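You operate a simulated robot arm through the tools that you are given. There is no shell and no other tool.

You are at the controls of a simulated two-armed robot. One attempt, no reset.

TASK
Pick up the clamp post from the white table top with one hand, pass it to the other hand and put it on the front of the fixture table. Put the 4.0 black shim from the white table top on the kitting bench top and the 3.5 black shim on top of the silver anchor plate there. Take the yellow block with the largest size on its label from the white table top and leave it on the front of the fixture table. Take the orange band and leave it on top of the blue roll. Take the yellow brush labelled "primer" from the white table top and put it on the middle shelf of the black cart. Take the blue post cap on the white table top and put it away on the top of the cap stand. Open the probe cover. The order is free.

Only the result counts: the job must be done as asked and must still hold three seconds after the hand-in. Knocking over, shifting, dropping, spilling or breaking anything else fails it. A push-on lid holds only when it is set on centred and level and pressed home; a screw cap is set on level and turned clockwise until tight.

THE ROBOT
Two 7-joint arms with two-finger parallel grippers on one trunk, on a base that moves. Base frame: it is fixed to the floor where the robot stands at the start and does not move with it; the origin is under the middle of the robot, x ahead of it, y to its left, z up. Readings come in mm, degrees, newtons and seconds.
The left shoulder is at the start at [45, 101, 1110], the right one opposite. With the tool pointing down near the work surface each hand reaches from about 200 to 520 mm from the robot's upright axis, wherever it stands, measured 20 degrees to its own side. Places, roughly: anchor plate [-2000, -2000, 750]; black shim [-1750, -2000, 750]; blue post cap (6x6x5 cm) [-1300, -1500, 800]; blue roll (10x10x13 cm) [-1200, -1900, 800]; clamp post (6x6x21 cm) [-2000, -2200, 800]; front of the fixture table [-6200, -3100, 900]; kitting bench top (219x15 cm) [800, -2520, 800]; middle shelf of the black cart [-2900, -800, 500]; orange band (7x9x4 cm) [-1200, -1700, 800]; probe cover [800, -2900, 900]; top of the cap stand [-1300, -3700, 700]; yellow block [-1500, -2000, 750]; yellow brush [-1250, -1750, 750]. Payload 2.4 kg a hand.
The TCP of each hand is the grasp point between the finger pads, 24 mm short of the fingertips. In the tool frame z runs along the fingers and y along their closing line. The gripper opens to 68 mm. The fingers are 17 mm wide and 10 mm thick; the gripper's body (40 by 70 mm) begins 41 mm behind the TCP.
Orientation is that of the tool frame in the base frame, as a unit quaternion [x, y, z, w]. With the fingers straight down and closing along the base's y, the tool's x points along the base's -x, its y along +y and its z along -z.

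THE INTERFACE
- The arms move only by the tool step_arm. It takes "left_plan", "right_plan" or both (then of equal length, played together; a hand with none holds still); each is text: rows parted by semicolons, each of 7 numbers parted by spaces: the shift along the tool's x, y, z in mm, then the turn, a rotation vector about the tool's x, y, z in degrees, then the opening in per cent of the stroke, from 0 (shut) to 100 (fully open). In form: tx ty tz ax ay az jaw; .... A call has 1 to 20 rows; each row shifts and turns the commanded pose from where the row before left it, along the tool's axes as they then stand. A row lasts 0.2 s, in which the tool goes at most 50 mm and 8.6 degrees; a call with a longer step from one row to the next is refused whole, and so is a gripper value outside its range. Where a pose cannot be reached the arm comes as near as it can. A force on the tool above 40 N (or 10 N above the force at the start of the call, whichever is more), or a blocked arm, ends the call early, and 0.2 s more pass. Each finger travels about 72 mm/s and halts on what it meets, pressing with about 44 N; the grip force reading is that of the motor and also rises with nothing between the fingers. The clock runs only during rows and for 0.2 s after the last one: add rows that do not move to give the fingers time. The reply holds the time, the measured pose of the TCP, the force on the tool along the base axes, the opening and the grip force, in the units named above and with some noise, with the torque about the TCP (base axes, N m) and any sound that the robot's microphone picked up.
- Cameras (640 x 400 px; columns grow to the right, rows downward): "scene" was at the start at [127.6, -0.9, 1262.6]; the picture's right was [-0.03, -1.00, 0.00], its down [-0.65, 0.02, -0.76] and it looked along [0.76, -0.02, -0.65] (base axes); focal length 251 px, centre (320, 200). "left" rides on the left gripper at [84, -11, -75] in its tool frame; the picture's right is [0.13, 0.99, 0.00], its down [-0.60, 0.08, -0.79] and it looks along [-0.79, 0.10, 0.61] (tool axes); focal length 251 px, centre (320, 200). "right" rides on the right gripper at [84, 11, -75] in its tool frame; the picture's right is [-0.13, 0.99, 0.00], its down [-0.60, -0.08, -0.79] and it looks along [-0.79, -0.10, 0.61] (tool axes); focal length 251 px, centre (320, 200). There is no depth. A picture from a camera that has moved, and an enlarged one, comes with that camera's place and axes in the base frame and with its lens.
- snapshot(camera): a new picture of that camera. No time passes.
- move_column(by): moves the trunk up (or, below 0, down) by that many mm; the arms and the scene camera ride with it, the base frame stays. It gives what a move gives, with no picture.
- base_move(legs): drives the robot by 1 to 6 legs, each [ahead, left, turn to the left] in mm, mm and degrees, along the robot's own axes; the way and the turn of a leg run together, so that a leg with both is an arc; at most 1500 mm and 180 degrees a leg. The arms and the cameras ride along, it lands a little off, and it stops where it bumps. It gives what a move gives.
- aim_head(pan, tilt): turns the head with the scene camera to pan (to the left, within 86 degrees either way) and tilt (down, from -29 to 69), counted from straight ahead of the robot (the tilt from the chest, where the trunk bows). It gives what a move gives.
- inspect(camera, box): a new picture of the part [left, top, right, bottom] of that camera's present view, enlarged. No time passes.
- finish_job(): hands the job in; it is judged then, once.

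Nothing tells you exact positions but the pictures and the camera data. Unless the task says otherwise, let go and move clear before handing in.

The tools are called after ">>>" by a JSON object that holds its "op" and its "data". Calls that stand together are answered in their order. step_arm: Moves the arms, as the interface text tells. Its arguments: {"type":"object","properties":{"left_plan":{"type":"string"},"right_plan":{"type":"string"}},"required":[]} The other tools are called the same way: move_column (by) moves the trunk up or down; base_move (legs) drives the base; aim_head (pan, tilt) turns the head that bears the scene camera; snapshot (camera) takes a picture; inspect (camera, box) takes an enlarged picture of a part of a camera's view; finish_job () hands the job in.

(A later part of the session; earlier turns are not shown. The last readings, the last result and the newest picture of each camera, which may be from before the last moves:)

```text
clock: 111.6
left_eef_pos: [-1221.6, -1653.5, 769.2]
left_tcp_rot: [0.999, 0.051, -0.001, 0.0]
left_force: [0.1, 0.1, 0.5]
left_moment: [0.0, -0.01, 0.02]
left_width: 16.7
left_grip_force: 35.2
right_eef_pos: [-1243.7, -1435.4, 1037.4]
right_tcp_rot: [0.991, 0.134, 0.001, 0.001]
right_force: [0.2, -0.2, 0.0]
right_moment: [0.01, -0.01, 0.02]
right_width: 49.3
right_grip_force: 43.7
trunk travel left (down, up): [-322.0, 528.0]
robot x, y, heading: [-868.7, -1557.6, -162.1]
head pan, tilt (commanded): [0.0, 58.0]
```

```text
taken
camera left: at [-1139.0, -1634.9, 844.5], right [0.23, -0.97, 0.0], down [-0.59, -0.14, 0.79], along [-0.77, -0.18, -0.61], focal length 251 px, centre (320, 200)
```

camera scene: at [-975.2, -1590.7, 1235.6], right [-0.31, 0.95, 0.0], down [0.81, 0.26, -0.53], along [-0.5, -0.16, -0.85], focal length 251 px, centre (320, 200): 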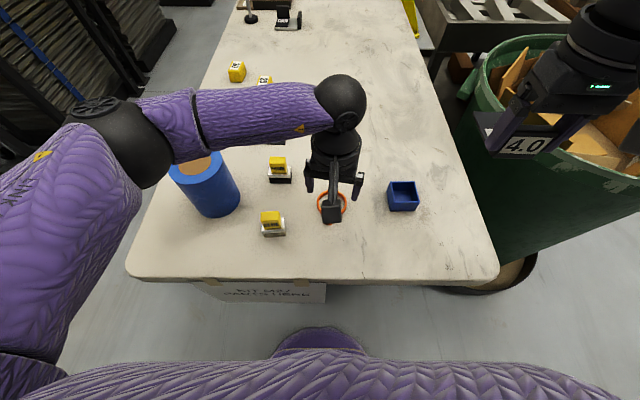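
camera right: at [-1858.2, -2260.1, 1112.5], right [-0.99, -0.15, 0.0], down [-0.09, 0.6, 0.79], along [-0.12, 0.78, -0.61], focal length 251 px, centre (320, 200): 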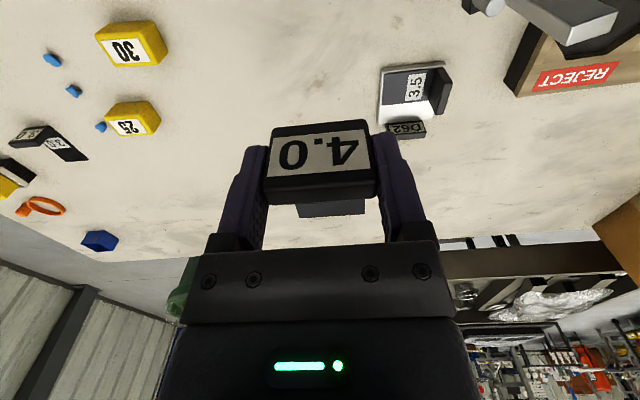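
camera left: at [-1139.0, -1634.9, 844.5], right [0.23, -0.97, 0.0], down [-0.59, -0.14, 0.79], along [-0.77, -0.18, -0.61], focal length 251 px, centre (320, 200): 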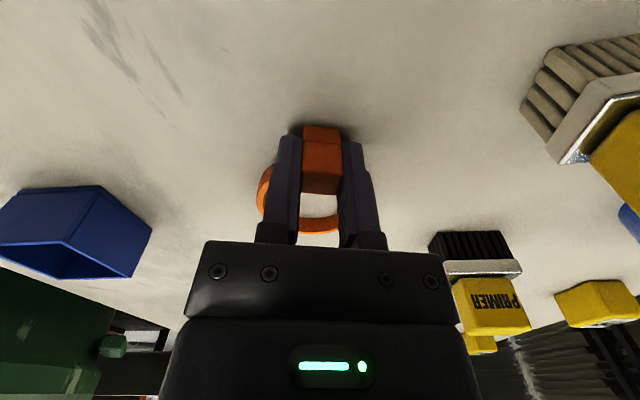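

The band's block is gripped. I lift it and re-measure the roll's top before placing.

>>> {"op": "step_arm", "data": {"left_plan": "0 0 -15 0 0 0 5; 0 0 -35 0 0 0 5; 0 0 -45 0 0 0 5; 0 0 -45 0 0 0 5; 0 0 -45 0 0 0 5; 0 0 -15 0 0 0 5"}}

>>> {"op": "snapshot", "data": {"camera": "left"}}

>>> {"op": "inspect", "data": {"camera": "scene", "box": [150, 120, 310, 220]}}

```text
clock: 113.0
left_eef_pos: [-1218.7, -1651.7, 969.8]
left_tcp_rot: [0.999, 0.051, 0.0, 0.0]
left_force: [-0.1, 0.8, -0.6]
left_moment: [-0.01, -0.03, 0.01]
left_width: 16.8
left_grip_force: 35.7
right_eef_pos: [-1244.8, -1435.6, 1038.0]
right_tcp_rot: [0.991, 0.136, 0.0, 0.001]
right_force: [-0.3, -0.1, -0.2]
right_moment: [0.01, 0.02, -0.01]
right_width: 49.3
right_grip_force: 43.6
trunk travel left (down, up): [-322.0, 528.0]
robot x, y, heading: [-865.1, -1559.2, -162.1]
head pan, tilt (commanded): [0.0, 58.0]
```

```text
taken
camera left: at [-1137.1, -1633.3, 1045.1], right [0.23, -0.97, 0.0], down [-0.59, -0.14, 0.79], along [-0.77, -0.18, -0.61], focal length 251 px, centre (320, 200)
```

left: 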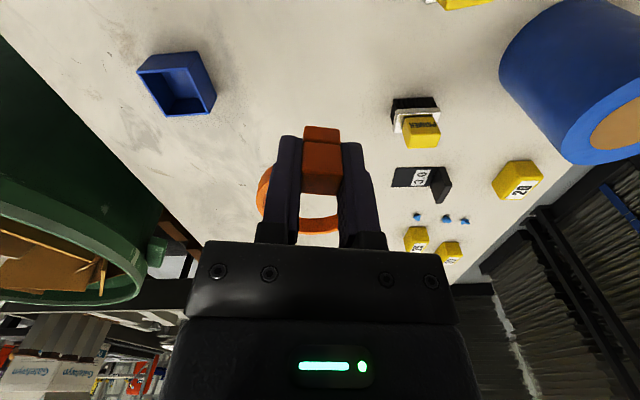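

```text
4.00 times, centred on (230, 170) of scene
camera zoom: at [-975.1, -1590.6, 1235.6], right [-0.31, 0.95, 0.0], down [0.81, 0.26, -0.53], along [-0.5, -0.16, -0.85], focal length 1006 px, centre (680, 320)
```

zoom: 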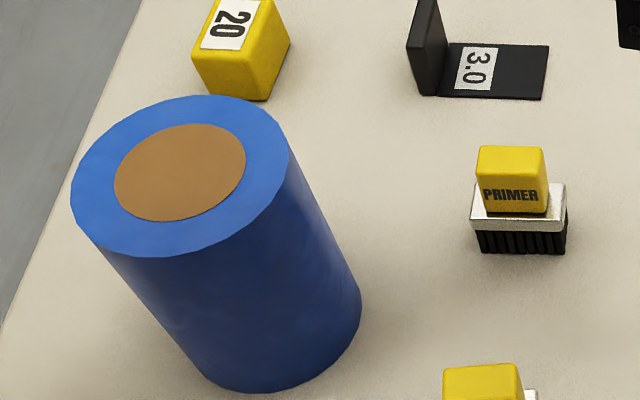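

>>> {"op": "step_arm", "data": {"left_plan": "4.6 42.8 0 0 0 0 5; 4.6 42.8 0 0 0 0 5; 4.6 42.8 0 0 0 0 5; 4.6 42.9 0 0 0 0 5; 4.6 42.9 0 0 0 0 5; 4.7 42.9 0 0 0 0 5; 0 0 30 0 0 0 5; 0 0 0 0 0 0 5"}}

>>> {"op": "snapshot", "data": {"camera": "left"}}

>>> {"op": "snapshot", "data": {"camera": "scene"}}

```text
clock: 114.8
left_eef_pos: [-1167.2, -1906.9, 938.1]
left_tcp_rot: [0.999, 0.051, -0.001, 0.0]
left_force: [0.3, -1.0, 0.1]
left_moment: [0.0, 0.02, 0.03]
left_width: 17.0
left_grip_force: 35.5
right_eef_pos: [-1245.3, -1436.9, 1037.5]
right_tcp_rot: [0.991, 0.135, 0.0, 0.001]
right_force: [-0.9, -0.1, -1.4]
right_moment: [0.02, -0.02, 0.01]
right_width: 49.5
right_grip_force: 44.1
trunk travel left (down, up): [-322.0, 528.0]
robot x, y, heading: [-864.1, -1553.6, -162.1]
head pan, tilt (commanded): [0.0, 58.0]
```

```text
taken
camera left: at [-1083.9, -1888.1, 1014.8], right [0.23, -0.97, 0.0], down [-0.59, -0.14, 0.79], along [-0.77, -0.18, -0.61], focal length 251 px, centre (320, 200)
```

left: 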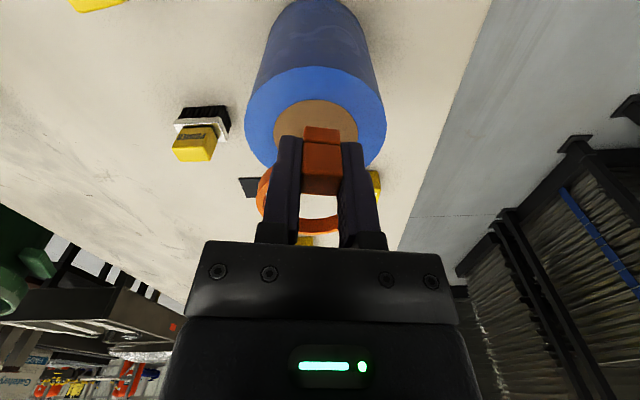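

```text
taken
camera scene: at [-975.2, -1590.7, 1235.6], right [-0.31, 0.95, 0.0], down [0.81, 0.26, -0.53], along [-0.5, -0.16, -0.85], focal length 251 px, centre (320, 200)
```

scene: 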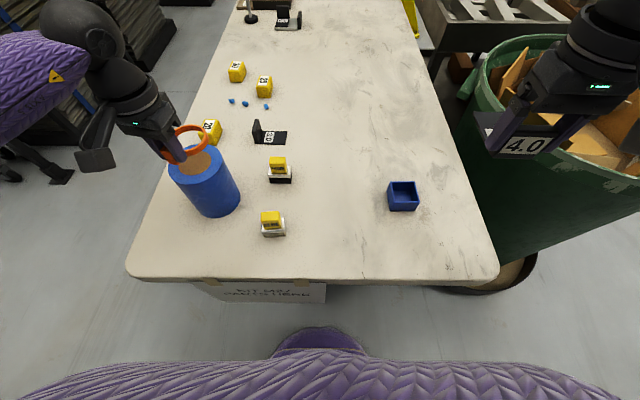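

Centred over the roll. Lowering gently until contact.

>>> {"op": "step_arm", "data": {"left_plan": "1 1 25 0 0 0 5; 0 0 8 0 0 0 5; 0 0 3 0 0 0 5; 0 0 2 0 0 0 5; 0 0 0 0 0 0 5"}}

>>> {"op": "inspect", "data": {"camera": "scene", "box": [120, 90, 280, 230]}}

```text
clock: 116.0
left_eef_pos: [-1166.4, -1907.9, 900.2]
left_tcp_rot: [0.999, 0.053, -0.001, 0.0]
left_force: [-1.5, -0.3, 0.0]
left_moment: [0.01, 0.03, 0.0]
left_width: 16.9
left_grip_force: 35.5
right_eef_pos: [-1243.6, -1435.9, 1038.5]
right_tcp_rot: [0.991, 0.135, 0.0, 0.001]
right_force: [0.3, -1.0, -1.2]
right_moment: [-0.02, -0.04, 0.0]
right_width: 49.2
right_grip_force: 44.2
trunk travel left (down, up): [-322.0, 528.0]
robot x, y, heading: [-864.7, -1561.1, -162.0]
head pan, tilt (commanded): [0.0, 58.0]
```

```text
2.86 times, centred on (200, 160) of scene
camera zoom: at [-975.1, -1590.8, 1235.6], right [-0.31, 0.95, 0.0], down [0.81, 0.26, -0.53], along [-0.5, -0.16, -0.85], focal length 718 px, centre (663, 314)
```

zoom: 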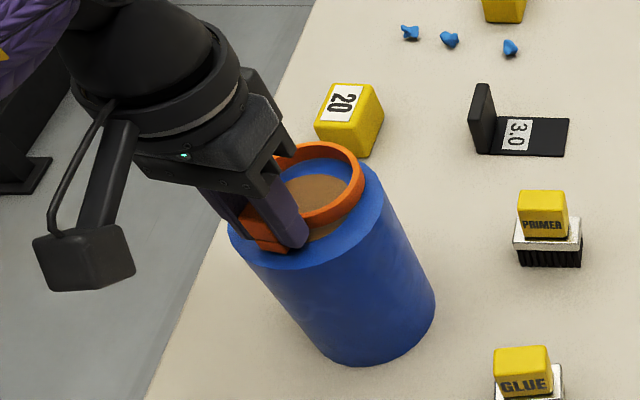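

>>> {"op": "step_arm", "data": {"left_plan": "0 0 2 0 0 0 5; 0 0 1.5 0 0 0 5; 0 0 0 0 0 0 5"}}

```text
clock: 116.8
left_eef_pos: [-1165.7, -1907.9, 898.6]
left_tcp_rot: [0.999, 0.051, -0.001, 0.001]
left_force: [0.1, -0.4, 5.2]
left_moment: [0.01, 0.07, -0.01]
left_width: 16.9
left_grip_force: 35.4
right_eef_pos: [-1243.7, -1436.0, 1038.5]
right_tcp_rot: [0.991, 0.136, 0.001, 0.001]
right_force: [-0.1, 0.2, -0.5]
right_moment: [-0.07, -0.01, 0.0]
right_width: 49.3
right_grip_force: 44.3
trunk travel left (down, up): [-322.0, 528.0]
robot x, y, heading: [-869.2, -1558.1, -162.1]
head pan, tilt (commanded): [0.0, 58.0]
```

Contact is light (5 N). I release and lift straight up.

>>> {"op": "step_arm", "data": {"left_plan": "0 0 0 0 0 0 30; 0 0 0 0 0 0 50; 0 0 0 0 0 0 60; 0 0 -10 0 0 0 60; 0 0 -30 0 0 0 60; 0 0 -40 0 0 0 60; 0 0 -40 0 0 0 60; 0 0 -40 0 0 0 80; 0 0 -40 0 0 0 100"}}

>>> {"op": "snapshot", "data": {"camera": "left"}}

>>> {"op": "snapshot", "data": {"camera": "scene"}}

```text
clock: 118.8
left_eef_pos: [-1167.3, -1907.4, 1097.6]
left_tcp_rot: [0.999, 0.052, -0.001, -0.001]
left_force: [0.0, 0.0, 0.0]
left_moment: [0.0, 0.0, -0.03]
left_width: 68.1
left_grip_force: 0.1
right_eef_pos: [-1244.4, -1435.2, 1038.0]
right_tcp_rot: [0.991, 0.136, 0.001, 0.001]
right_force: [-0.7, 0.4, -1.4]
right_moment: [0.0, -0.01, 0.01]
right_width: 49.4
right_grip_force: 44.3
trunk travel left (down, up): [-322.0, 528.0]
robot x, y, heading: [-865.0, -1557.3, -162.3]
head pan, tilt (commanded): [0.0, 58.0]
```

```text
taken
camera left: at [-1084.4, -1888.9, 1173.7], right [0.23, -0.97, 0.0], down [-0.59, -0.14, 0.79], along [-0.77, -0.18, -0.61], focal length 251 px, centre (320, 200)
```

left: 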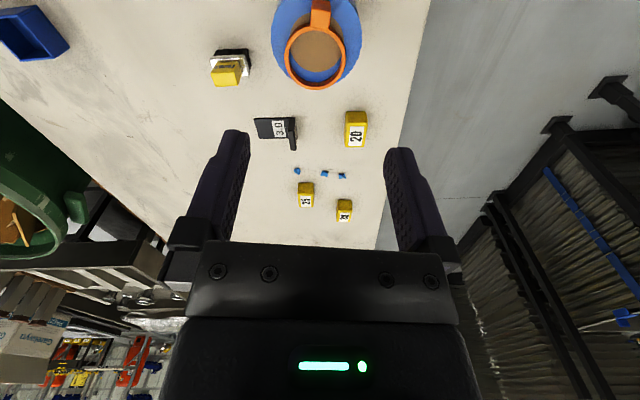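

```text
taken
camera scene: at [-975.0, -1590.6, 1235.6], right [-0.31, 0.95, 0.0], down [0.81, 0.26, -0.53], along [-0.5, -0.16, -0.85], focal length 251 px, centre (320, 200)
```

scene: 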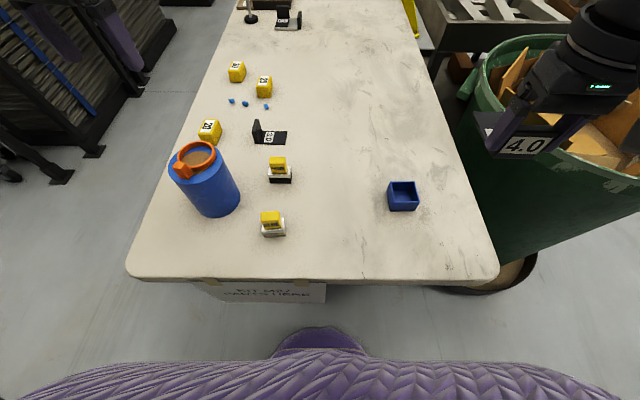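

The band rests on the roll. Before picking the cap I look toward the cap stand and the bench from here.

>>> {"op": "aim_head", "data": {"pan": 65, "tilt": 12}}

>>> {"op": "snapshot", "data": {"camera": "scene"}}

>>> {"op": "inspect", "data": {"camera": "scene", "box": [220, 130, 460, 280]}}

```text
clock: 120.2
left_eef_pos: [-1167.0, -1906.7, 1098.1]
left_tcp_rot: [0.999, 0.051, -0.002, 0.0]
left_force: [0.5, 0.8, -0.5]
left_moment: [0.01, 0.02, 0.0]
left_width: 68.2
left_grip_force: 0.1
right_eef_pos: [-1244.6, -1436.3, 1037.7]
right_tcp_rot: [0.991, 0.135, 0.0, 0.001]
right_force: [-0.4, -0.1, -2.2]
right_moment: [0.0, 0.01, 0.0]
right_width: 49.5
right_grip_force: 44.2
trunk travel left (down, up): [-322.0, 528.0]
robot x, y, heading: [-862.2, -1559.9, -162.3]
head pan, tilt (commanded): [65.0, 12.0]
```

```text
taken
camera scene: at [-921.2, -1662.1, 1304.4], right [-0.99, 0.12, 0.0], down [0.03, 0.21, -0.98], along [-0.12, -0.97, -0.21], focal length 251 px, centre (320, 200)
```

scene: 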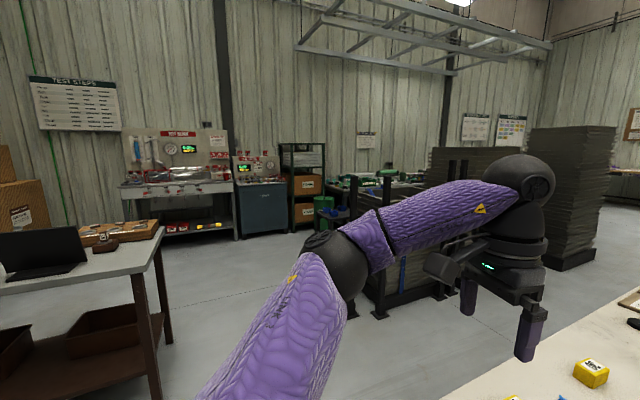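

```text
2.67 times, centred on (340, 205) of scene
camera zoom: at [-921.2, -1662.1, 1304.4], right [-0.99, 0.12, 0.0], down [0.03, 0.21, -0.98], along [-0.12, -0.97, -0.21], focal length 670 px, centre (267, 187)
```

zoom: 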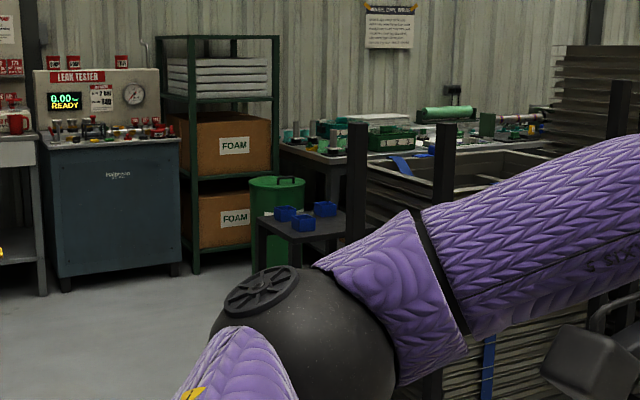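

The cap stand is the small black table with three blue caps on top. I strafe right so the left hand can pick the blue cap.

>>> {"op": "base_move", "data": {"legs": [[0, -290, 0]]}}

>>> {"op": "aim_head", "data": {"pan": 0, "tilt": 55}}

>>> {"op": "snapshot", "data": {"camera": "scene"}}

>>> {"op": "snapshot", "data": {"camera": "left"}}

```text
clock: 122.2
left_eef_pos: [-1256.8, -1631.6, 1098.1]
left_tcp_rot: [0.999, 0.052, -0.001, 0.0]
left_force: [-0.6, -0.2, -0.2]
left_moment: [0.01, 0.0, -0.01]
left_width: 68.0
left_grip_force: 0.0
right_eef_pos: [-1333.9, -1160.2, 1038.1]
right_tcp_rot: [0.991, 0.136, 0.0, 0.001]
right_force: [0.1, 0.4, -0.5]
right_moment: [-0.01, 0.02, 0.02]
right_width: 49.5
right_grip_force: 43.9
trunk travel left (down, up): [-322.0, 528.0]
robot x, y, heading: [-955.3, -1280.6, -161.9]
head pan, tilt (commanded): [65.0, 12.0]
```

```text
clock: 123.6
left_eef_pos: [-1257.4, -1631.4, 1096.8]
left_tcp_rot: [0.999, 0.053, 0.0, 0.0]
left_force: [-1.0, -0.5, -0.3]
left_moment: [0.0, 0.0, -0.01]
left_width: 68.1
left_grip_force: 0.2
right_eef_pos: [-1333.2, -1160.1, 1037.6]
right_tcp_rot: [0.991, 0.136, -0.001, 0.001]
right_force: [0.1, 0.5, -0.8]
right_moment: [0.02, 0.02, 0.02]
right_width: 49.6
right_grip_force: 44.5
trunk travel left (down, up): [-322.0, 528.0]
robot x, y, heading: [-956.1, -1282.3, -161.8]
head pan, tilt (commanded): [0.0, 55.0]
```

```text
taken
camera scene: at [-1067.5, -1315.7, 1239.3], right [-0.31, 0.95, 0.0], down [0.78, 0.25, -0.57], along [-0.55, -0.18, -0.82], focal length 251 px, centre (320, 200)
```

scene: 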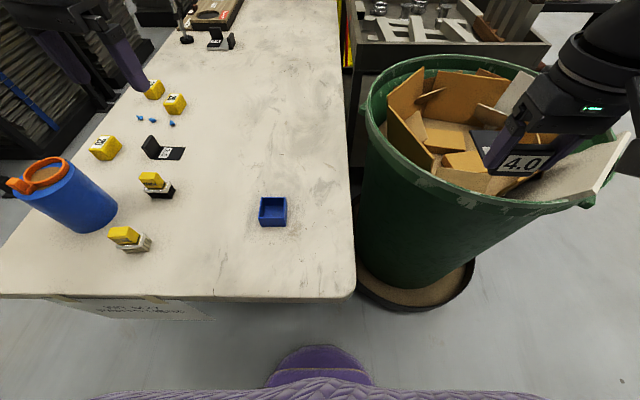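

```text
taken
camera left: at [-1173.4, -1613.1, 1173.1], right [0.23, -0.97, 0.0], down [-0.59, -0.14, 0.79], along [-0.77, -0.18, -0.61], focal length 251 px, centre (320, 200)
```

left: 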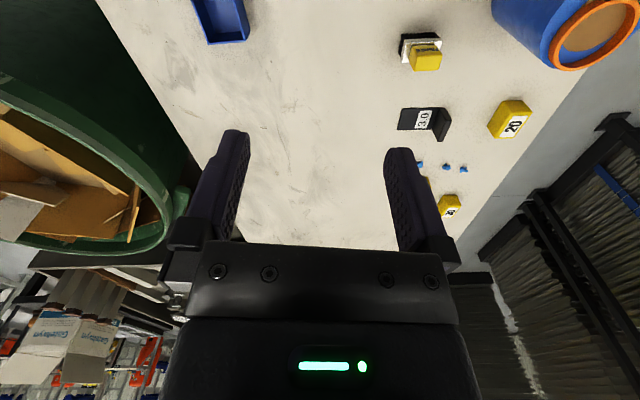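

>>> {"op": "step_arm", "data": {"right_plan": "0 0 -40 0 0 0 30; 0 0 -40 0 0 0 30"}}

>>> {"op": "inspect", "data": {"camera": "scene", "box": [230, 180, 310, 240]}}

>>> {"op": "inspect", "data": {"camera": "left", "box": [170, 0, 270, 60]}}

```text
clock: 124.2
left_eef_pos: [-1254.3, -1633.0, 1096.8]
left_tcp_rot: [0.999, 0.053, -0.001, 0.0]
left_force: [-1.1, 0.2, 0.0]
left_moment: [-0.03, 0.04, 0.05]
left_width: 68.0
left_grip_force: 0.1
right_eef_pos: [-1332.5, -1159.8, 1117.0]
right_tcp_rot: [0.991, 0.136, 0.0, 0.0]
right_force: [0.3, -0.2, -1.3]
right_moment: [-0.02, -0.02, 0.05]
right_width: 49.3
right_grip_force: 44.0
trunk travel left (down, up): [-322.0, 528.0]
robot x, y, heading: [-952.4, -1279.5, -162.3]
head pan, tilt (commanded): [0.0, 55.0]
```

```text
6.67 times, centred on (270, 210) of scene
camera zoom: at [-1067.2, -1315.7, 1239.3], right [-0.31, 0.95, 0.0], down [0.78, 0.25, -0.57], along [-0.55, -0.18, -0.82], focal length 1676 px, centre (653, 133)
```

zoom: 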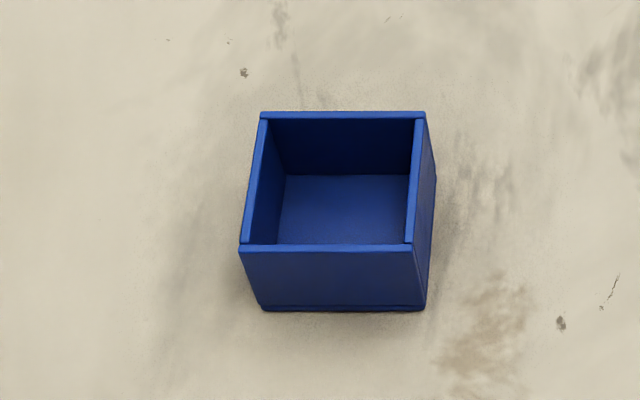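

```text
6.40 times, centred on (220, 30) of left
camera zoom: at [-1173.2, -1613.2, 1173.2], right [0.23, -0.97, 0.0], down [-0.59, -0.14, 0.79], along [-0.77, -0.18, -0.61], focal length 1609 px, centre (960, 1288)
```

zoom: 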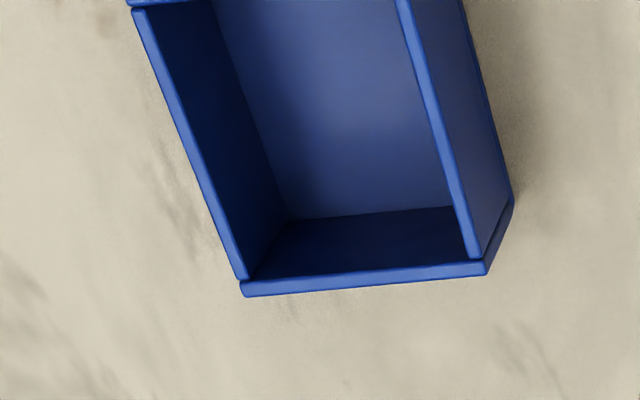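

The cap is an open box about 56 mm square with thin walls, aligned with me. I'll grip its left wall (one finger inside) with the left hand; first hover above.

>>> {"op": "step_arm", "data": {"left_plan": "0 0 0 0 0 -5.9 60; 0 0 0 0 0 -5.8 60; -7.6 -38.3 0 0 0 0 60; -7.6 -38.3 0 0 0 0 60; -7.7 -38.4 0 0 0 0 60; 0 0 43 0 0 0 60; 0 0 43 0 0 0 60; 0 0 43 0 0 0 60; 0 0 43 0 0 0 60; 0 0 43 0 0 0 60; 0 0 0 0 0 0 60"}}

>>> {"op": "snapshot", "data": {"camera": "left"}}

>>> {"op": "snapshot", "data": {"camera": "scene"}}

```text
clock: 126.6
left_eef_pos: [-1310.1, -1529.8, 881.9]
left_tcp_rot: [0.988, 0.154, -0.001, 0.0]
left_force: [0.3, -0.1, -0.4]
left_moment: [-0.02, 0.01, -0.02]
left_width: 40.7
left_grip_force: 0.0
right_eef_pos: [-1333.2, -1158.6, 1116.9]
right_tcp_rot: [0.991, 0.136, 0.0, 0.001]
right_force: [0.4, 0.3, -0.4]
right_moment: [-0.01, 0.0, 0.01]
right_width: 49.3
right_grip_force: 43.4
trunk travel left (down, up): [-322.0, 528.0]
robot x, y, heading: [-955.2, -1278.3, -162.0]
head pan, tilt (commanded): [0.0, 55.0]
```

```text
taken
camera left: at [-1233.8, -1494.7, 957.9], right [0.42, -0.91, 0.0], down [-0.55, -0.26, 0.79], along [-0.72, -0.34, -0.61], focal length 251 px, centre (320, 200)
```

left: 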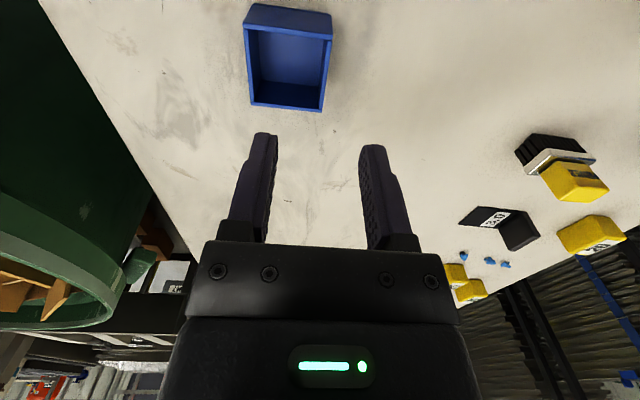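

```text
taken
camera scene: at [-1067.5, -1315.6, 1239.3], right [-0.31, 0.95, 0.0], down [0.78, 0.25, -0.57], along [-0.55, -0.18, -0.82], focal length 251 px, centre (320, 200)
```

scene: 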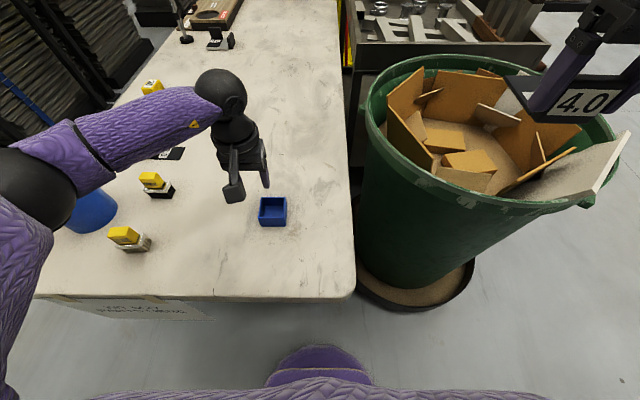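

>>> {"op": "step_arm", "data": {"left_plan": "0 1.5 40 0 0 0 60; 0 0 35 0 0 0 60; 0 0 20 0 0 0 60; 0 0 0 0 0 0 35; 0 0 0 0 0 0 10; 0 0 0 0 0 0 0; 0 0 0 0 0 0 0; 0 0 0 0 0 0 0"}}

>>> {"op": "snapshot", "data": {"camera": "left"}}

>>> {"op": "inspect", "data": {"camera": "scene", "box": [200, 130, 340, 240]}}

```text
clock: 128.4
left_eef_pos: [-1312.7, -1530.6, 786.5]
left_tcp_rot: [0.988, 0.154, -0.001, 0.0]
left_force: [-0.3, -0.1, -0.5]
left_moment: [-0.02, 0.0, -0.01]
left_width: 2.2
left_grip_force: 26.3
right_eef_pos: [-1332.3, -1159.6, 1116.8]
right_tcp_rot: [0.991, 0.136, 0.0, 0.001]
right_force: [0.5, 0.5, -0.7]
right_moment: [0.01, -0.02, 0.02]
right_width: 49.4
right_grip_force: 44.2
trunk travel left (down, up): [-322.0, 528.0]
robot x, y, heading: [-953.5, -1282.7, -162.1]
head pan, tilt (commanded): [0.0, 55.0]
```

```text
taken
camera left: at [-1234.8, -1495.8, 862.7], right [0.42, -0.91, 0.0], down [-0.55, -0.26, 0.79], along [-0.72, -0.34, -0.61], focal length 251 px, centre (320, 200)
```

left: 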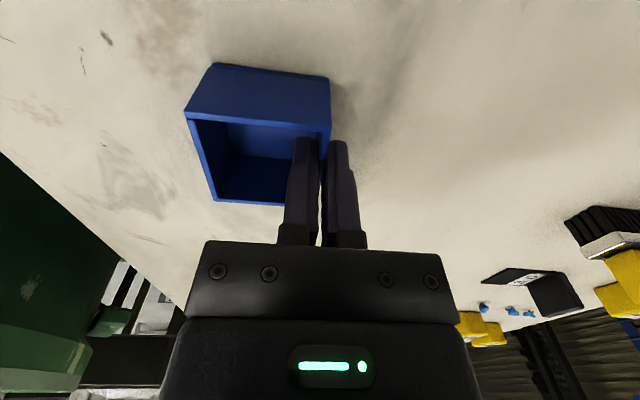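

```text
3.64 times, centred on (270, 185) of scene
camera zoom: at [-1067.5, -1315.6, 1239.3], right [-0.31, 0.95, 0.0], down [0.78, 0.25, -0.57], along [-0.55, -0.18, -0.82], focal length 914 px, centre (502, 254)
```

zoom: 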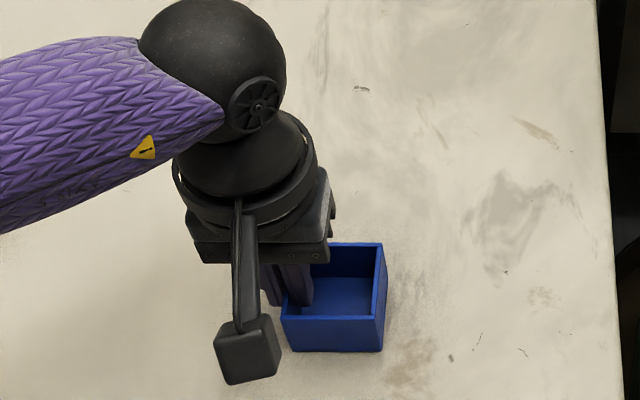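

The wall is held (about 2–3 mm). I lift and verify.

>>> {"op": "step_arm", "data": {"left_plan": "0 0 -10 0 0 0 0; 0 0 -30 0 0 0 0; 0 0 -45 0 0 0 0; 0 0 -45 0 0 0 0; 0 0 -45 0 0 0 0; 0 0 -45 0 0 0 0; 0 0 -45 0 0 0 0; 0 0 -45 0 0 0 0"}}

>>> {"op": "snapshot", "data": {"camera": "left"}}

>>> {"op": "snapshot", "data": {"camera": "scene"}}

```text
clock: 130.2
left_eef_pos: [-1312.7, -1529.6, 1098.6]
left_tcp_rot: [0.988, 0.155, -0.001, -0.001]
left_force: [0.3, -0.2, -0.3]
left_moment: [-0.05, -0.04, 0.02]
left_width: 2.4
left_grip_force: 26.5
right_eef_pos: [-1333.1, -1158.7, 1117.8]
right_tcp_rot: [0.991, 0.136, 0.0, 0.001]
right_force: [0.1, -0.3, -0.6]
right_moment: [0.0, -0.01, 0.01]
right_width: 49.6
right_grip_force: 44.5
trunk travel left (down, up): [-322.0, 528.0]
robot x, y, heading: [-956.8, -1281.2, -162.0]
head pan, tilt (commanded): [0.0, 55.0]
```

```text
taken
camera left: at [-1236.1, -1495.0, 1173.8], right [0.42, -0.91, 0.0], down [-0.55, -0.26, 0.79], along [-0.72, -0.34, -0.61], focal length 251 px, centre (320, 200)
```

left: 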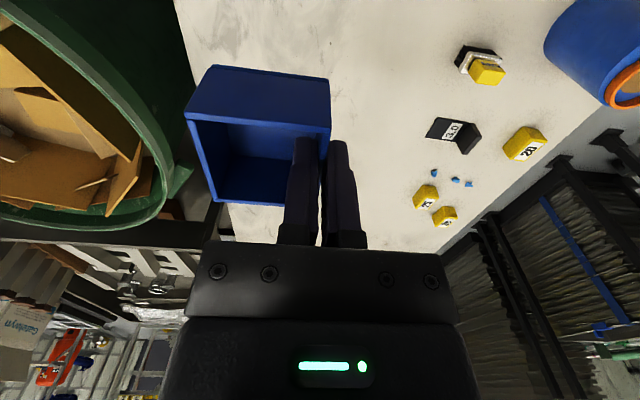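

```text
taken
camera scene: at [-1067.3, -1315.4, 1239.3], right [-0.31, 0.95, 0.0], down [0.78, 0.25, -0.57], along [-0.55, -0.18, -0.82], focal length 251 px, centre (320, 200)
```

scene: 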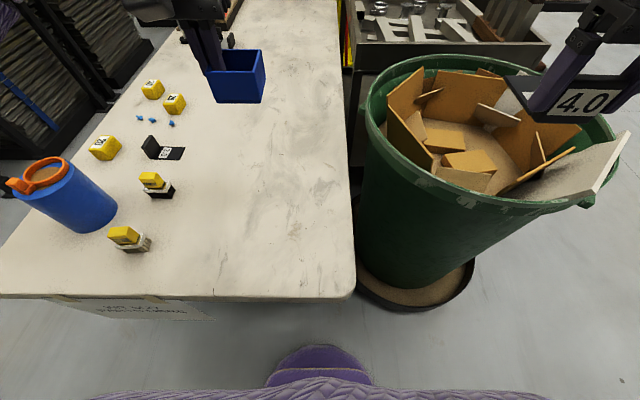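

The cap is held securely. Next stop is the kitting bench: back off, turn to face it and drive in front of it for a look.

>>> {"op": "base_move", "data": {"legs": [[-300, 0, 0], [0, 0, 91], [767, 432, 0]]}}

>>> {"op": "aim_head", "data": {"pan": 0, "tilt": 25}}

>>> {"op": "snapshot", "data": {"camera": "scene"}}

>>> {"op": "aim_head", "data": {"pan": 45, "tilt": 25}}

>>> {"op": "snapshot", "data": {"camera": "scene"}}

```text
clock: 140.3
left_eef_pos: [229.2, -2133.7, 1097.2]
left_tcp_rot: [0.59, 0.807, 0.0, 0.001]
left_force: [-0.3, -0.5, -0.9]
left_moment: [0.01, -0.02, -0.01]
left_width: 2.5
left_grip_force: 26.6
right_eef_pos: [-141.4, -2154.1, 1116.2]
right_tcp_rot: [0.604, 0.797, 0.0, 0.0]
right_force: [0.4, 0.2, -1.3]
right_moment: [0.01, -0.01, -0.02]
right_width: 49.7
right_grip_force: 44.0
trunk travel left (down, up): [-322.0, 528.0]
robot x, y, heading: [-17.3, -1773.7, -72.2]
head pan, tilt (commanded): [0.0, 55.0]
```

```text
clock: 141.2
left_eef_pos: [228.8, -2135.2, 1097.2]
left_tcp_rot: [0.59, 0.807, -0.001, 0.002]
left_force: [0.0, 1.0, -0.5]
left_moment: [-0.01, -0.02, 0.01]
left_width: 2.5
left_grip_force: 26.7
right_eef_pos: [-143.4, -2154.4, 1115.9]
right_tcp_rot: [0.605, 0.797, 0.001, 0.0]
right_force: [0.1, 0.0, -1.8]
right_moment: [0.0, 0.01, 0.0]
right_width: 49.4
right_grip_force: 44.2
trunk travel left (down, up): [-322.0, 528.0]
robot x, y, heading: [-19.2, -1778.9, -72.0]
head pan, tilt (commanded): [0.0, 25.0]
```

```text
taken
camera scene: at [20.7, -1905.7, 1283.2], right [-0.95, -0.31, 0.0], down [-0.13, 0.4, -0.91], along [0.28, -0.86, -0.42], focal length 251 px, centre (320, 200)
```

scene: 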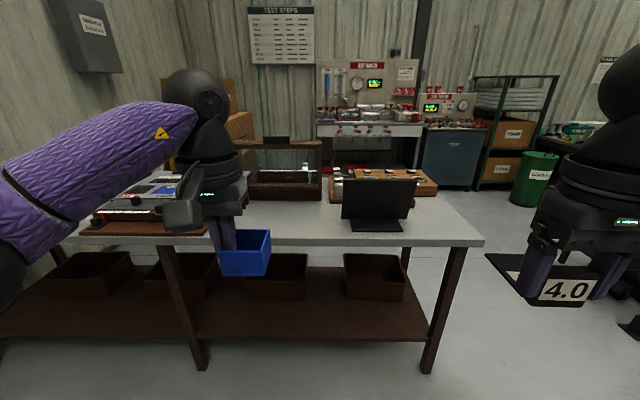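

```text
clock: 142.4
left_eef_pos: [229.6, -2134.6, 1097.3]
left_tcp_rot: [0.589, 0.808, -0.001, 0.001]
left_force: [0.3, 1.5, -0.2]
left_moment: [0.0, 0.0, 0.04]
left_width: 2.2
left_grip_force: 27.1
right_eef_pos: [-142.3, -2155.3, 1115.3]
right_tcp_rot: [0.604, 0.797, 0.0, 0.0]
right_force: [0.8, -0.4, -0.8]
right_moment: [0.02, 0.0, 0.01]
right_width: 49.5
right_grip_force: 43.2
trunk travel left (down, up): [-322.0, 528.0]
robot x, y, heading: [-19.5, -1777.9, -72.1]
head pan, tilt (commanded): [45.0, 25.0]
```

```text
taken
camera scene: at [74.3, -1859.9, 1283.3], right [-0.45, -0.89, 0.0], down [-0.38, 0.19, -0.91], along [0.81, -0.41, -0.42], focal length 251 px, centre (320, 200)
```

scene: 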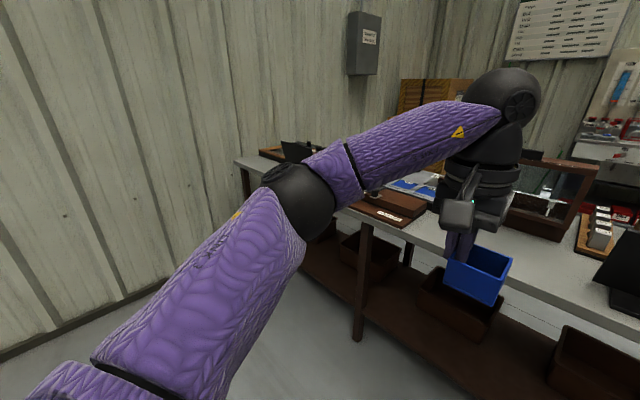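

>>> {"op": "inspect", "data": {"camera": "scene", "box": [330, 130, 640, 300]}}

>>> {"op": "aim_head", "data": {"pan": 0, "tilt": 25}}

>>> {"op": "inspect", "data": {"camera": "scene", "box": [200, 100, 500, 260]}}

```text
2.06 times, centred on (485, 215) of scene
camera zoom: at [74.3, -1859.9, 1283.3], right [-0.45, -0.89, 0.0], down [-0.38, 0.19, -0.91], along [0.81, -0.41, -0.42], focal length 519 px, centre (-21, 169)
```

zoom: 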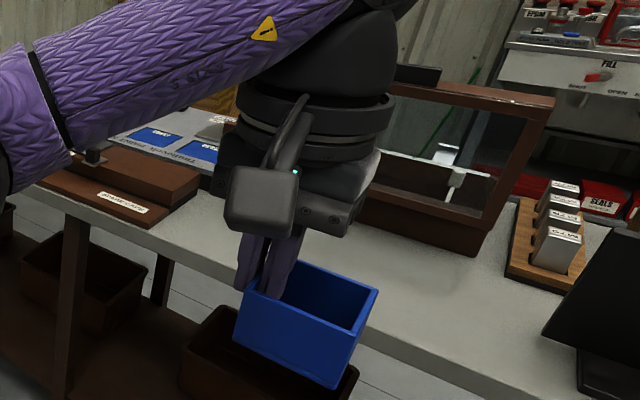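

```text
clock: 143.5
left_eef_pos: [230.0, -2134.5, 1097.2]
left_tcp_rot: [0.59, 0.808, -0.001, 0.001]
left_force: [0.7, 0.3, -0.5]
left_moment: [0.01, -0.02, 0.01]
left_width: 2.5
left_grip_force: 26.1
right_eef_pos: [-143.0, -2153.8, 1115.4]
right_tcp_rot: [0.603, 0.797, 0.0, 0.001]
right_force: [-0.6, -0.3, -1.7]
right_moment: [0.04, -0.01, -0.02]
right_width: 49.3
right_grip_force: 44.2
trunk travel left (down, up): [-322.0, 528.0]
robot x, y, heading: [-18.0, -1778.2, -71.9]
head pan, tilt (commanded): [0.0, 25.0]
```

```text
2.13 times, centred on (350, 180) of scene
camera zoom: at [20.8, -1905.6, 1283.3], right [-0.95, -0.31, 0.0], down [-0.13, 0.4, -0.91], along [0.28, -0.86, -0.42], focal length 536 px, centre (256, 243)
```

zoom: 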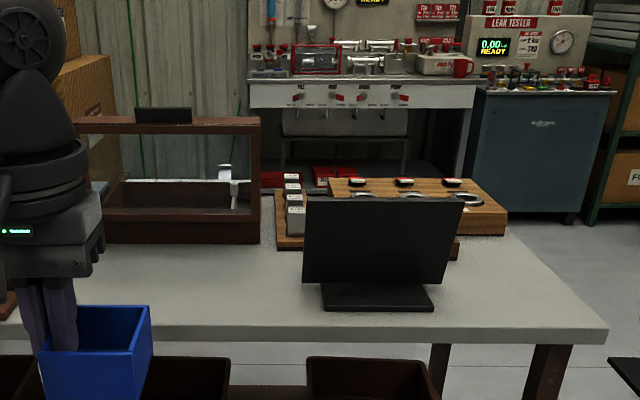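

A glass-fronted wooden case and other devices stand on the bench. I move left along the bench to find the probe cover.

>>> {"op": "base_move", "data": {"legs": [[0, 650, 0]]}}

>>> {"op": "snapshot", "data": {"camera": "scene"}}

>>> {"op": "inspect", "data": {"camera": "scene", "box": [180, 100, 500, 270]}}

>>> {"op": "aim_head", "data": {"pan": -30, "tilt": 25}}

>>> {"op": "snapshot", "data": {"camera": "scene"}}

>>> {"op": "aim_head", "data": {"pan": 30, "tilt": 25}}

>>> {"op": "snapshot", "data": {"camera": "scene"}}

```text
clock: 147.1
left_eef_pos: [851.7, -1933.6, 1095.9]
left_tcp_rot: [0.59, 0.808, -0.001, 0.001]
left_force: [0.2, 0.0, -0.3]
left_moment: [0.01, 0.0, 0.01]
left_width: 2.5
left_grip_force: 26.9
right_eef_pos: [479.1, -1952.7, 1116.3]
right_tcp_rot: [0.604, 0.797, 0.001, 0.001]
right_force: [0.4, 1.1, -2.2]
right_moment: [0.0, 0.0, 0.0]
right_width: 49.5
right_grip_force: 44.1
trunk travel left (down, up): [-322.0, 528.0]
robot x, y, heading: [599.4, -1574.3, -72.3]
head pan, tilt (commanded): [0.0, 25.0]
```

```text
taken
camera scene: at [641.5, -1703.7, 1283.3], right [-0.95, -0.31, 0.0], down [-0.13, 0.4, -0.91], along [0.28, -0.86, -0.42], focal length 251 px, centre (320, 200)
```

scene: 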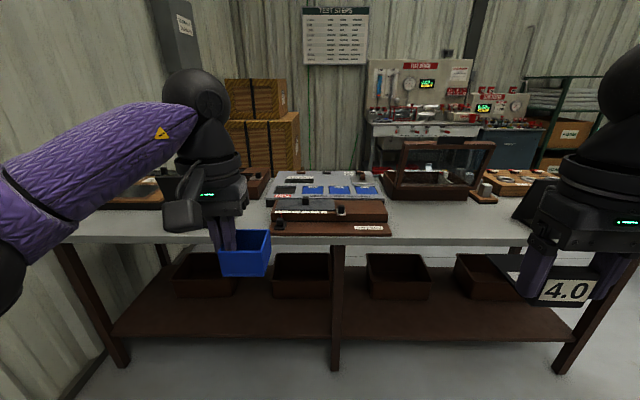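

```text
2.00 times, centred on (340, 185) of scene
camera zoom: at [641.5, -1703.7, 1283.3], right [-0.95, -0.31, 0.0], down [-0.13, 0.4, -0.91], along [0.28, -0.86, -0.42], focal length 503 px, centre (280, 230)
```

zoom: 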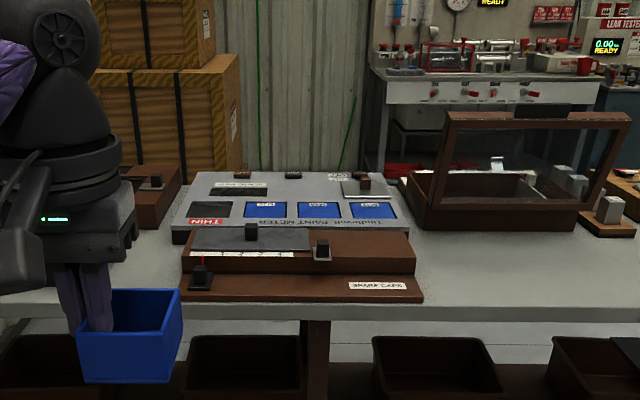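

```text
clock: 148.1
left_eef_pos: [850.1, -1932.2, 1098.3]
left_tcp_rot: [0.589, 0.808, 0.0, 0.001]
left_force: [0.0, 0.6, -0.8]
left_moment: [-0.01, -0.01, 0.02]
left_width: 2.4
left_grip_force: 26.6
right_eef_pos: [479.8, -1952.6, 1117.1]
right_tcp_rot: [0.604, 0.797, 0.001, 0.001]
right_force: [-0.6, 0.8, -2.0]
right_moment: [-0.02, -0.01, -0.03]
right_width: 49.6
right_grip_force: 44.4
trunk travel left (down, up): [-322.0, 528.0]
robot x, y, heading: [595.9, -1576.3, -71.9]
head pan, tilt (commanded): [-30.0, 25.0]
```

```text
taken
camera scene: at [593.7, -1706.3, 1283.3], right [-0.98, 0.21, 0.0], down [0.09, 0.41, -0.91], along [-0.19, -0.89, -0.42], focal length 251 px, centre (320, 200)
```

scene: 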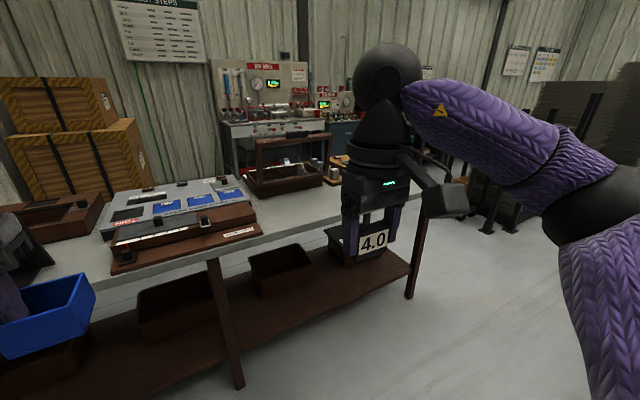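

```text
clock: 149.4
left_eef_pos: [849.4, -1932.1, 1096.5]
left_tcp_rot: [0.59, 0.808, 0.0, 0.0]
left_force: [-0.1, 0.2, -1.2]
left_moment: [0.02, -0.04, 0.0]
left_width: 2.5
left_grip_force: 26.2
right_eef_pos: [478.0, -1953.4, 1117.8]
right_tcp_rot: [0.603, 0.797, 0.0, 0.0]
right_force: [0.1, -0.3, -1.2]
right_moment: [0.01, 0.0, -0.02]
right_width: 49.1
right_grip_force: 44.2
trunk travel left (down, up): [-322.0, 528.0]
robot x, y, heading: [600.7, -1575.2, -71.8]
head pan, tilt (commanded): [30.0, 25.0]
```

```text
taken
camera scene: at [681.2, -1677.8, 1283.3], right [-0.67, -0.74, 0.0], down [-0.31, 0.28, -0.91], along [0.67, -0.61, -0.42], focal length 251 px, centre (320, 200)
```

scene: 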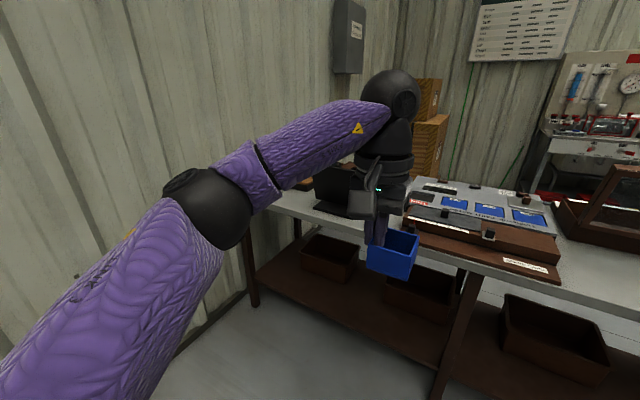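

The small flap with a brown knob on the paint-meter panel, near (810,-2915), matches the probe cover and is best reached from the other side. First I place the 4.0 shim on the free bench strip to the right of the panel; I drive closer.

>>> {"op": "aim_head", "data": {"pan": -5, "tilt": 45}}

>>> {"op": "base_move", "data": {"legs": [[300, -298, 0], [230, 0, 0]]}}

>>> {"op": "snapshot", "data": {"camera": "scene"}}

>>> {"op": "snapshot", "data": {"camera": "right"}}

```text
clock: 150.4
left_eef_pos: [850.3, -1932.9, 1097.8]
left_tcp_rot: [0.589, 0.808, 0.0, 0.001]
left_force: [-0.7, 0.3, 0.0]
left_moment: [0.0, 0.0, -0.02]
left_width: 2.2
left_grip_force: 26.6
right_eef_pos: [478.7, -1953.2, 1116.6]
right_tcp_rot: [0.604, 0.797, 0.0, 0.001]
right_force: [-0.1, 1.1, -1.0]
right_moment: [-0.02, 0.02, 0.02]
right_width: 49.4
right_grip_force: 44.0
trunk travel left (down, up): [-322.0, 528.0]
robot x, y, heading: [599.7, -1573.8, -72.1]
head pan, tilt (commanded): [-5.0, 45.0]
```

```text
clock: 154.3
left_eef_pos: [746.6, -2523.3, 1097.3]
left_tcp_rot: [0.584, 0.811, 0.0, -0.001]
left_force: [-0.6, 0.0, -0.8]
left_moment: [0.0, -0.01, 0.01]
left_width: 2.3
left_grip_force: 26.2
right_eef_pos: [374.5, -2548.7, 1117.3]
right_tcp_rot: [0.598, 0.801, 0.001, 0.0]
right_force: [0.8, -0.3, -2.7]
right_moment: [0.04, 0.0, -0.01]
right_width: 49.5
right_grip_force: 43.7
trunk travel left (down, up): [-322.0, 528.0]
robot x, y, heading: [492.1, -2166.8, -71.3]
head pan, tilt (commanded): [-5.0, 45.0]
```

```text
taken
camera scene: at [523.0, -2289.0, 1252.6], right [-0.97, -0.24, 0.0], down [-0.17, 0.69, -0.71], along [0.17, -0.69, -0.71], focal length 251 px, centre (320, 200)
```

scene: 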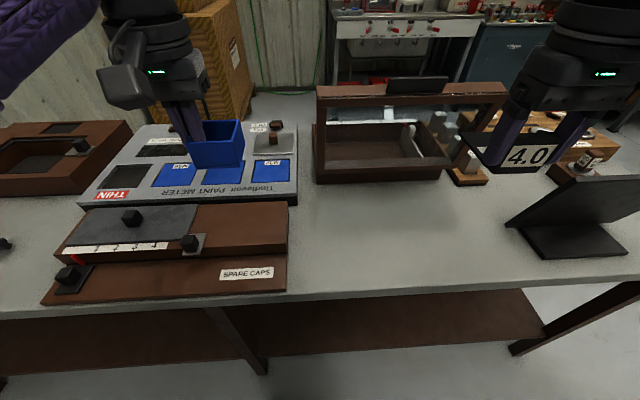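

```text
taken
camera right: at [360.7, -2464.8, 1190.2], right [0.99, 0.16, 0.0], down [0.09, -0.6, 0.79], along [0.12, -0.78, -0.61], focal length 251 px, centre (320, 200)
```

right: 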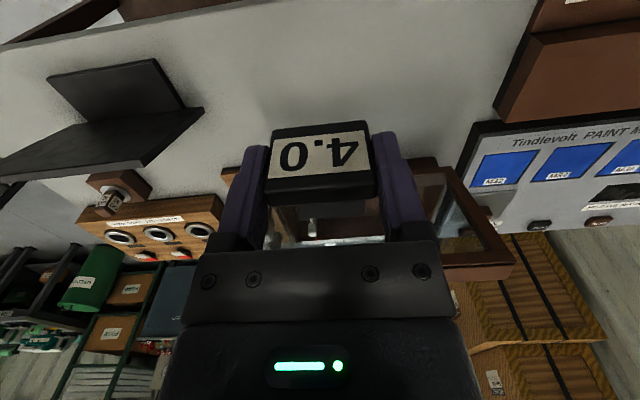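

>>> {"op": "inspect", "data": {"camera": "scene", "box": [220, 100, 320, 190]}}

>>> {"op": "inspect", "data": {"camera": "scene", "box": [300, 60, 520, 200]}}

>>> {"op": "inspect", "data": {"camera": "scene", "box": [40, 120, 300, 310]}}

>>> {"op": "inspect", "data": {"camera": "right", "box": [440, 100, 640, 260]}}

```text
4.44 times, centred on (270, 145) of scene
camera zoom: at [523.0, -2289.0, 1252.6], right [-0.97, -0.24, 0.0], down [-0.17, 0.69, -0.71], along [0.17, -0.69, -0.71], focal length 1117 px, centre (542, 444)
```

zoom: 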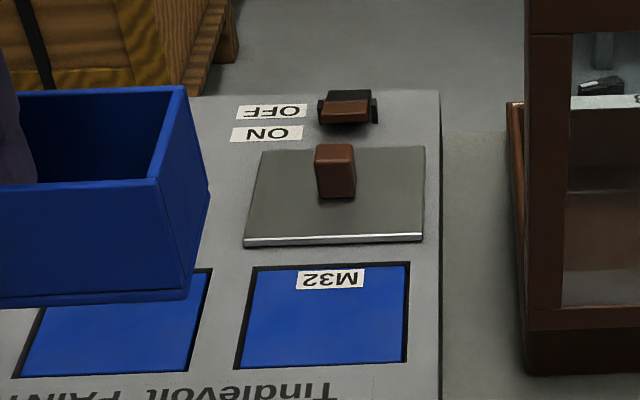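

```text
2.86 times, centred on (410, 130) of scene
camera zoom: at [523.0, -2289.0, 1252.6], right [-0.97, -0.24, 0.0], down [-0.17, 0.69, -0.71], along [0.17, -0.69, -0.71], focal length 718 px, centre (63, 400)
```

zoom: 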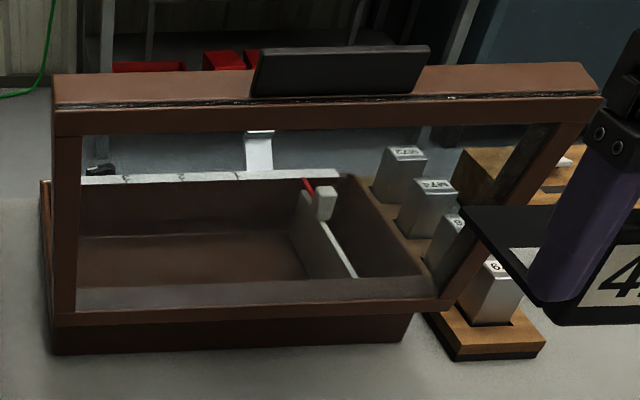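

```text
2.11 times, centred on (170, 215) of scene
camera zoom: at [523.0, -2289.0, 1252.6], right [-0.97, -0.24, 0.0], down [-0.17, 0.69, -0.71], along [0.17, -0.69, -0.71], focal length 529 px, centre (636, 168)
```

zoom: 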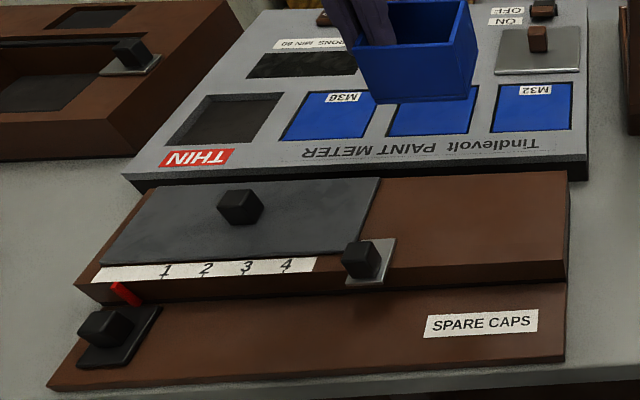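

```text
2.50 times, centred on (540, 180) of right
camera zoom: at [360.7, -2464.8, 1190.2], right [0.99, 0.16, 0.0], down [0.09, -0.6, 0.79], along [0.12, -0.78, -0.61], focal length 629 px, centre (-230, 250)
```

zoom: 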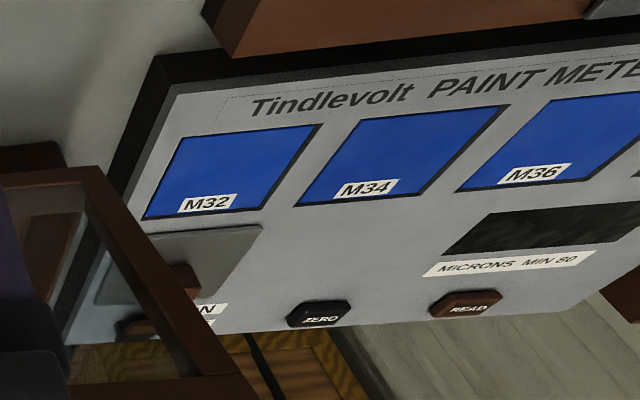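

The probe cover is the small metal plate with a brown knob at the corner of the Tindlevolt paint meter. Now I set down the 4.0 shim on the clear bench strip at about (430,-2645).

>>> {"op": "step_arm", "data": {"right_plan": "-37.5 12.9 0 0 0 0 30; -37.6 12.9 0 0 0 0 30; 0 0 43 0 0 0 30; 0 0 43 0 0 0 30; 0 0 43 0 0 0 30; 0 0 43 0 0 0 30; 0 0 43 0 0 0 30; 0 0 42 0 0 0 30; 0 0 0 0 0 0 30"}}

>>> {"op": "snapshot", "data": {"camera": "scene"}}

>>> {"op": "snapshot", "data": {"camera": "right"}}

```text
clock: 156.3
left_eef_pos: [744.7, -2523.2, 1097.2]
left_tcp_rot: [0.586, 0.81, 0.0, 0.001]
left_force: [0.1, 0.3, -0.5]
left_moment: [-0.01, -0.04, -0.01]
left_width: 2.4
left_grip_force: 26.5
right_eef_pos: [420.5, -2614.2, 860.3]
right_tcp_rot: [0.599, 0.801, -0.001, -0.001]
right_force: [0.2, 0.7, -1.0]
right_moment: [0.01, -0.01, 0.02]
right_width: 49.5
right_grip_force: 43.8
trunk travel left (down, up): [-322.0, 528.0]
robot x, y, heading: [492.0, -2170.3, -71.3]
head pan, tilt (commanded): [-5.0, 45.0]
```

```text
taken
camera scene: at [522.9, -2288.7, 1252.7], right [-0.97, -0.24, 0.0], down [-0.17, 0.69, -0.71], along [0.17, -0.69, -0.71], focal length 251 px, centre (320, 200)
```

scene: 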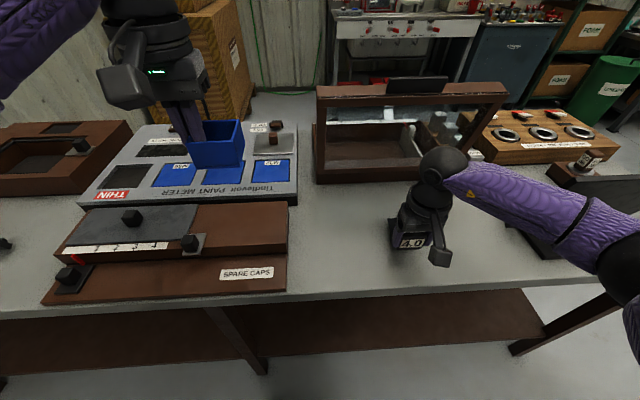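

```text
taken
camera right: at [407.1, -2530.5, 934.0], right [0.99, 0.16, 0.0], down [0.09, -0.6, 0.79], along [0.12, -0.78, -0.61], focal length 251 px, centre (320, 200)
```

right: 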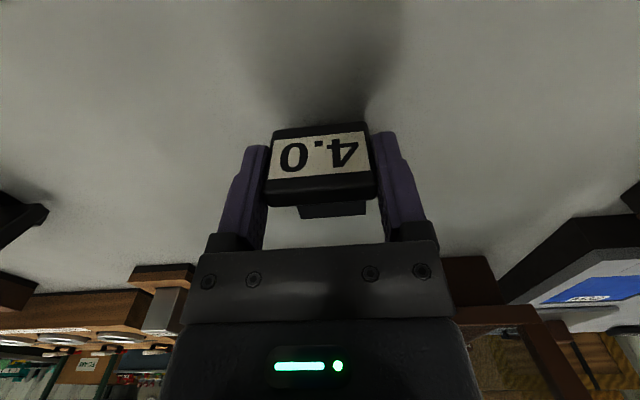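

>>> {"op": "step_arm", "data": {"right_plan": "0 0 20 0 0 0 30; 0 0 5 0 0 0 30; 0 0 4 0 0 0 30; 0 0 3 0 0 0 30; 0 0 2 0 0 0 30; 0 0 0 0 0 0 30"}}

```text
clock: 157.3
left_eef_pos: [746.1, -2521.0, 1097.2]
left_tcp_rot: [0.585, 0.811, -0.001, 0.0]
left_force: [0.7, -0.1, 0.0]
left_moment: [0.0, 0.02, -0.02]
left_width: 2.6
left_grip_force: 26.4
right_eef_pos: [420.5, -2612.9, 831.0]
right_tcp_rot: [0.599, 0.8, -0.002, 0.004]
right_force: [-2.8, 3.7, 19.5]
right_moment: [-0.05, 0.59, -0.14]
right_width: 49.1
right_grip_force: 44.5
trunk travel left (down, up): [-322.0, 528.0]
robot x, y, heading: [489.4, -2170.3, -71.2]
head pan, tilt (commanded): [-5.0, 45.0]
stopped in row 5 (right hand): the force on the tool passed its limit at 46 N (the readings are from after the stop); the commanded pose is now the measured one
```

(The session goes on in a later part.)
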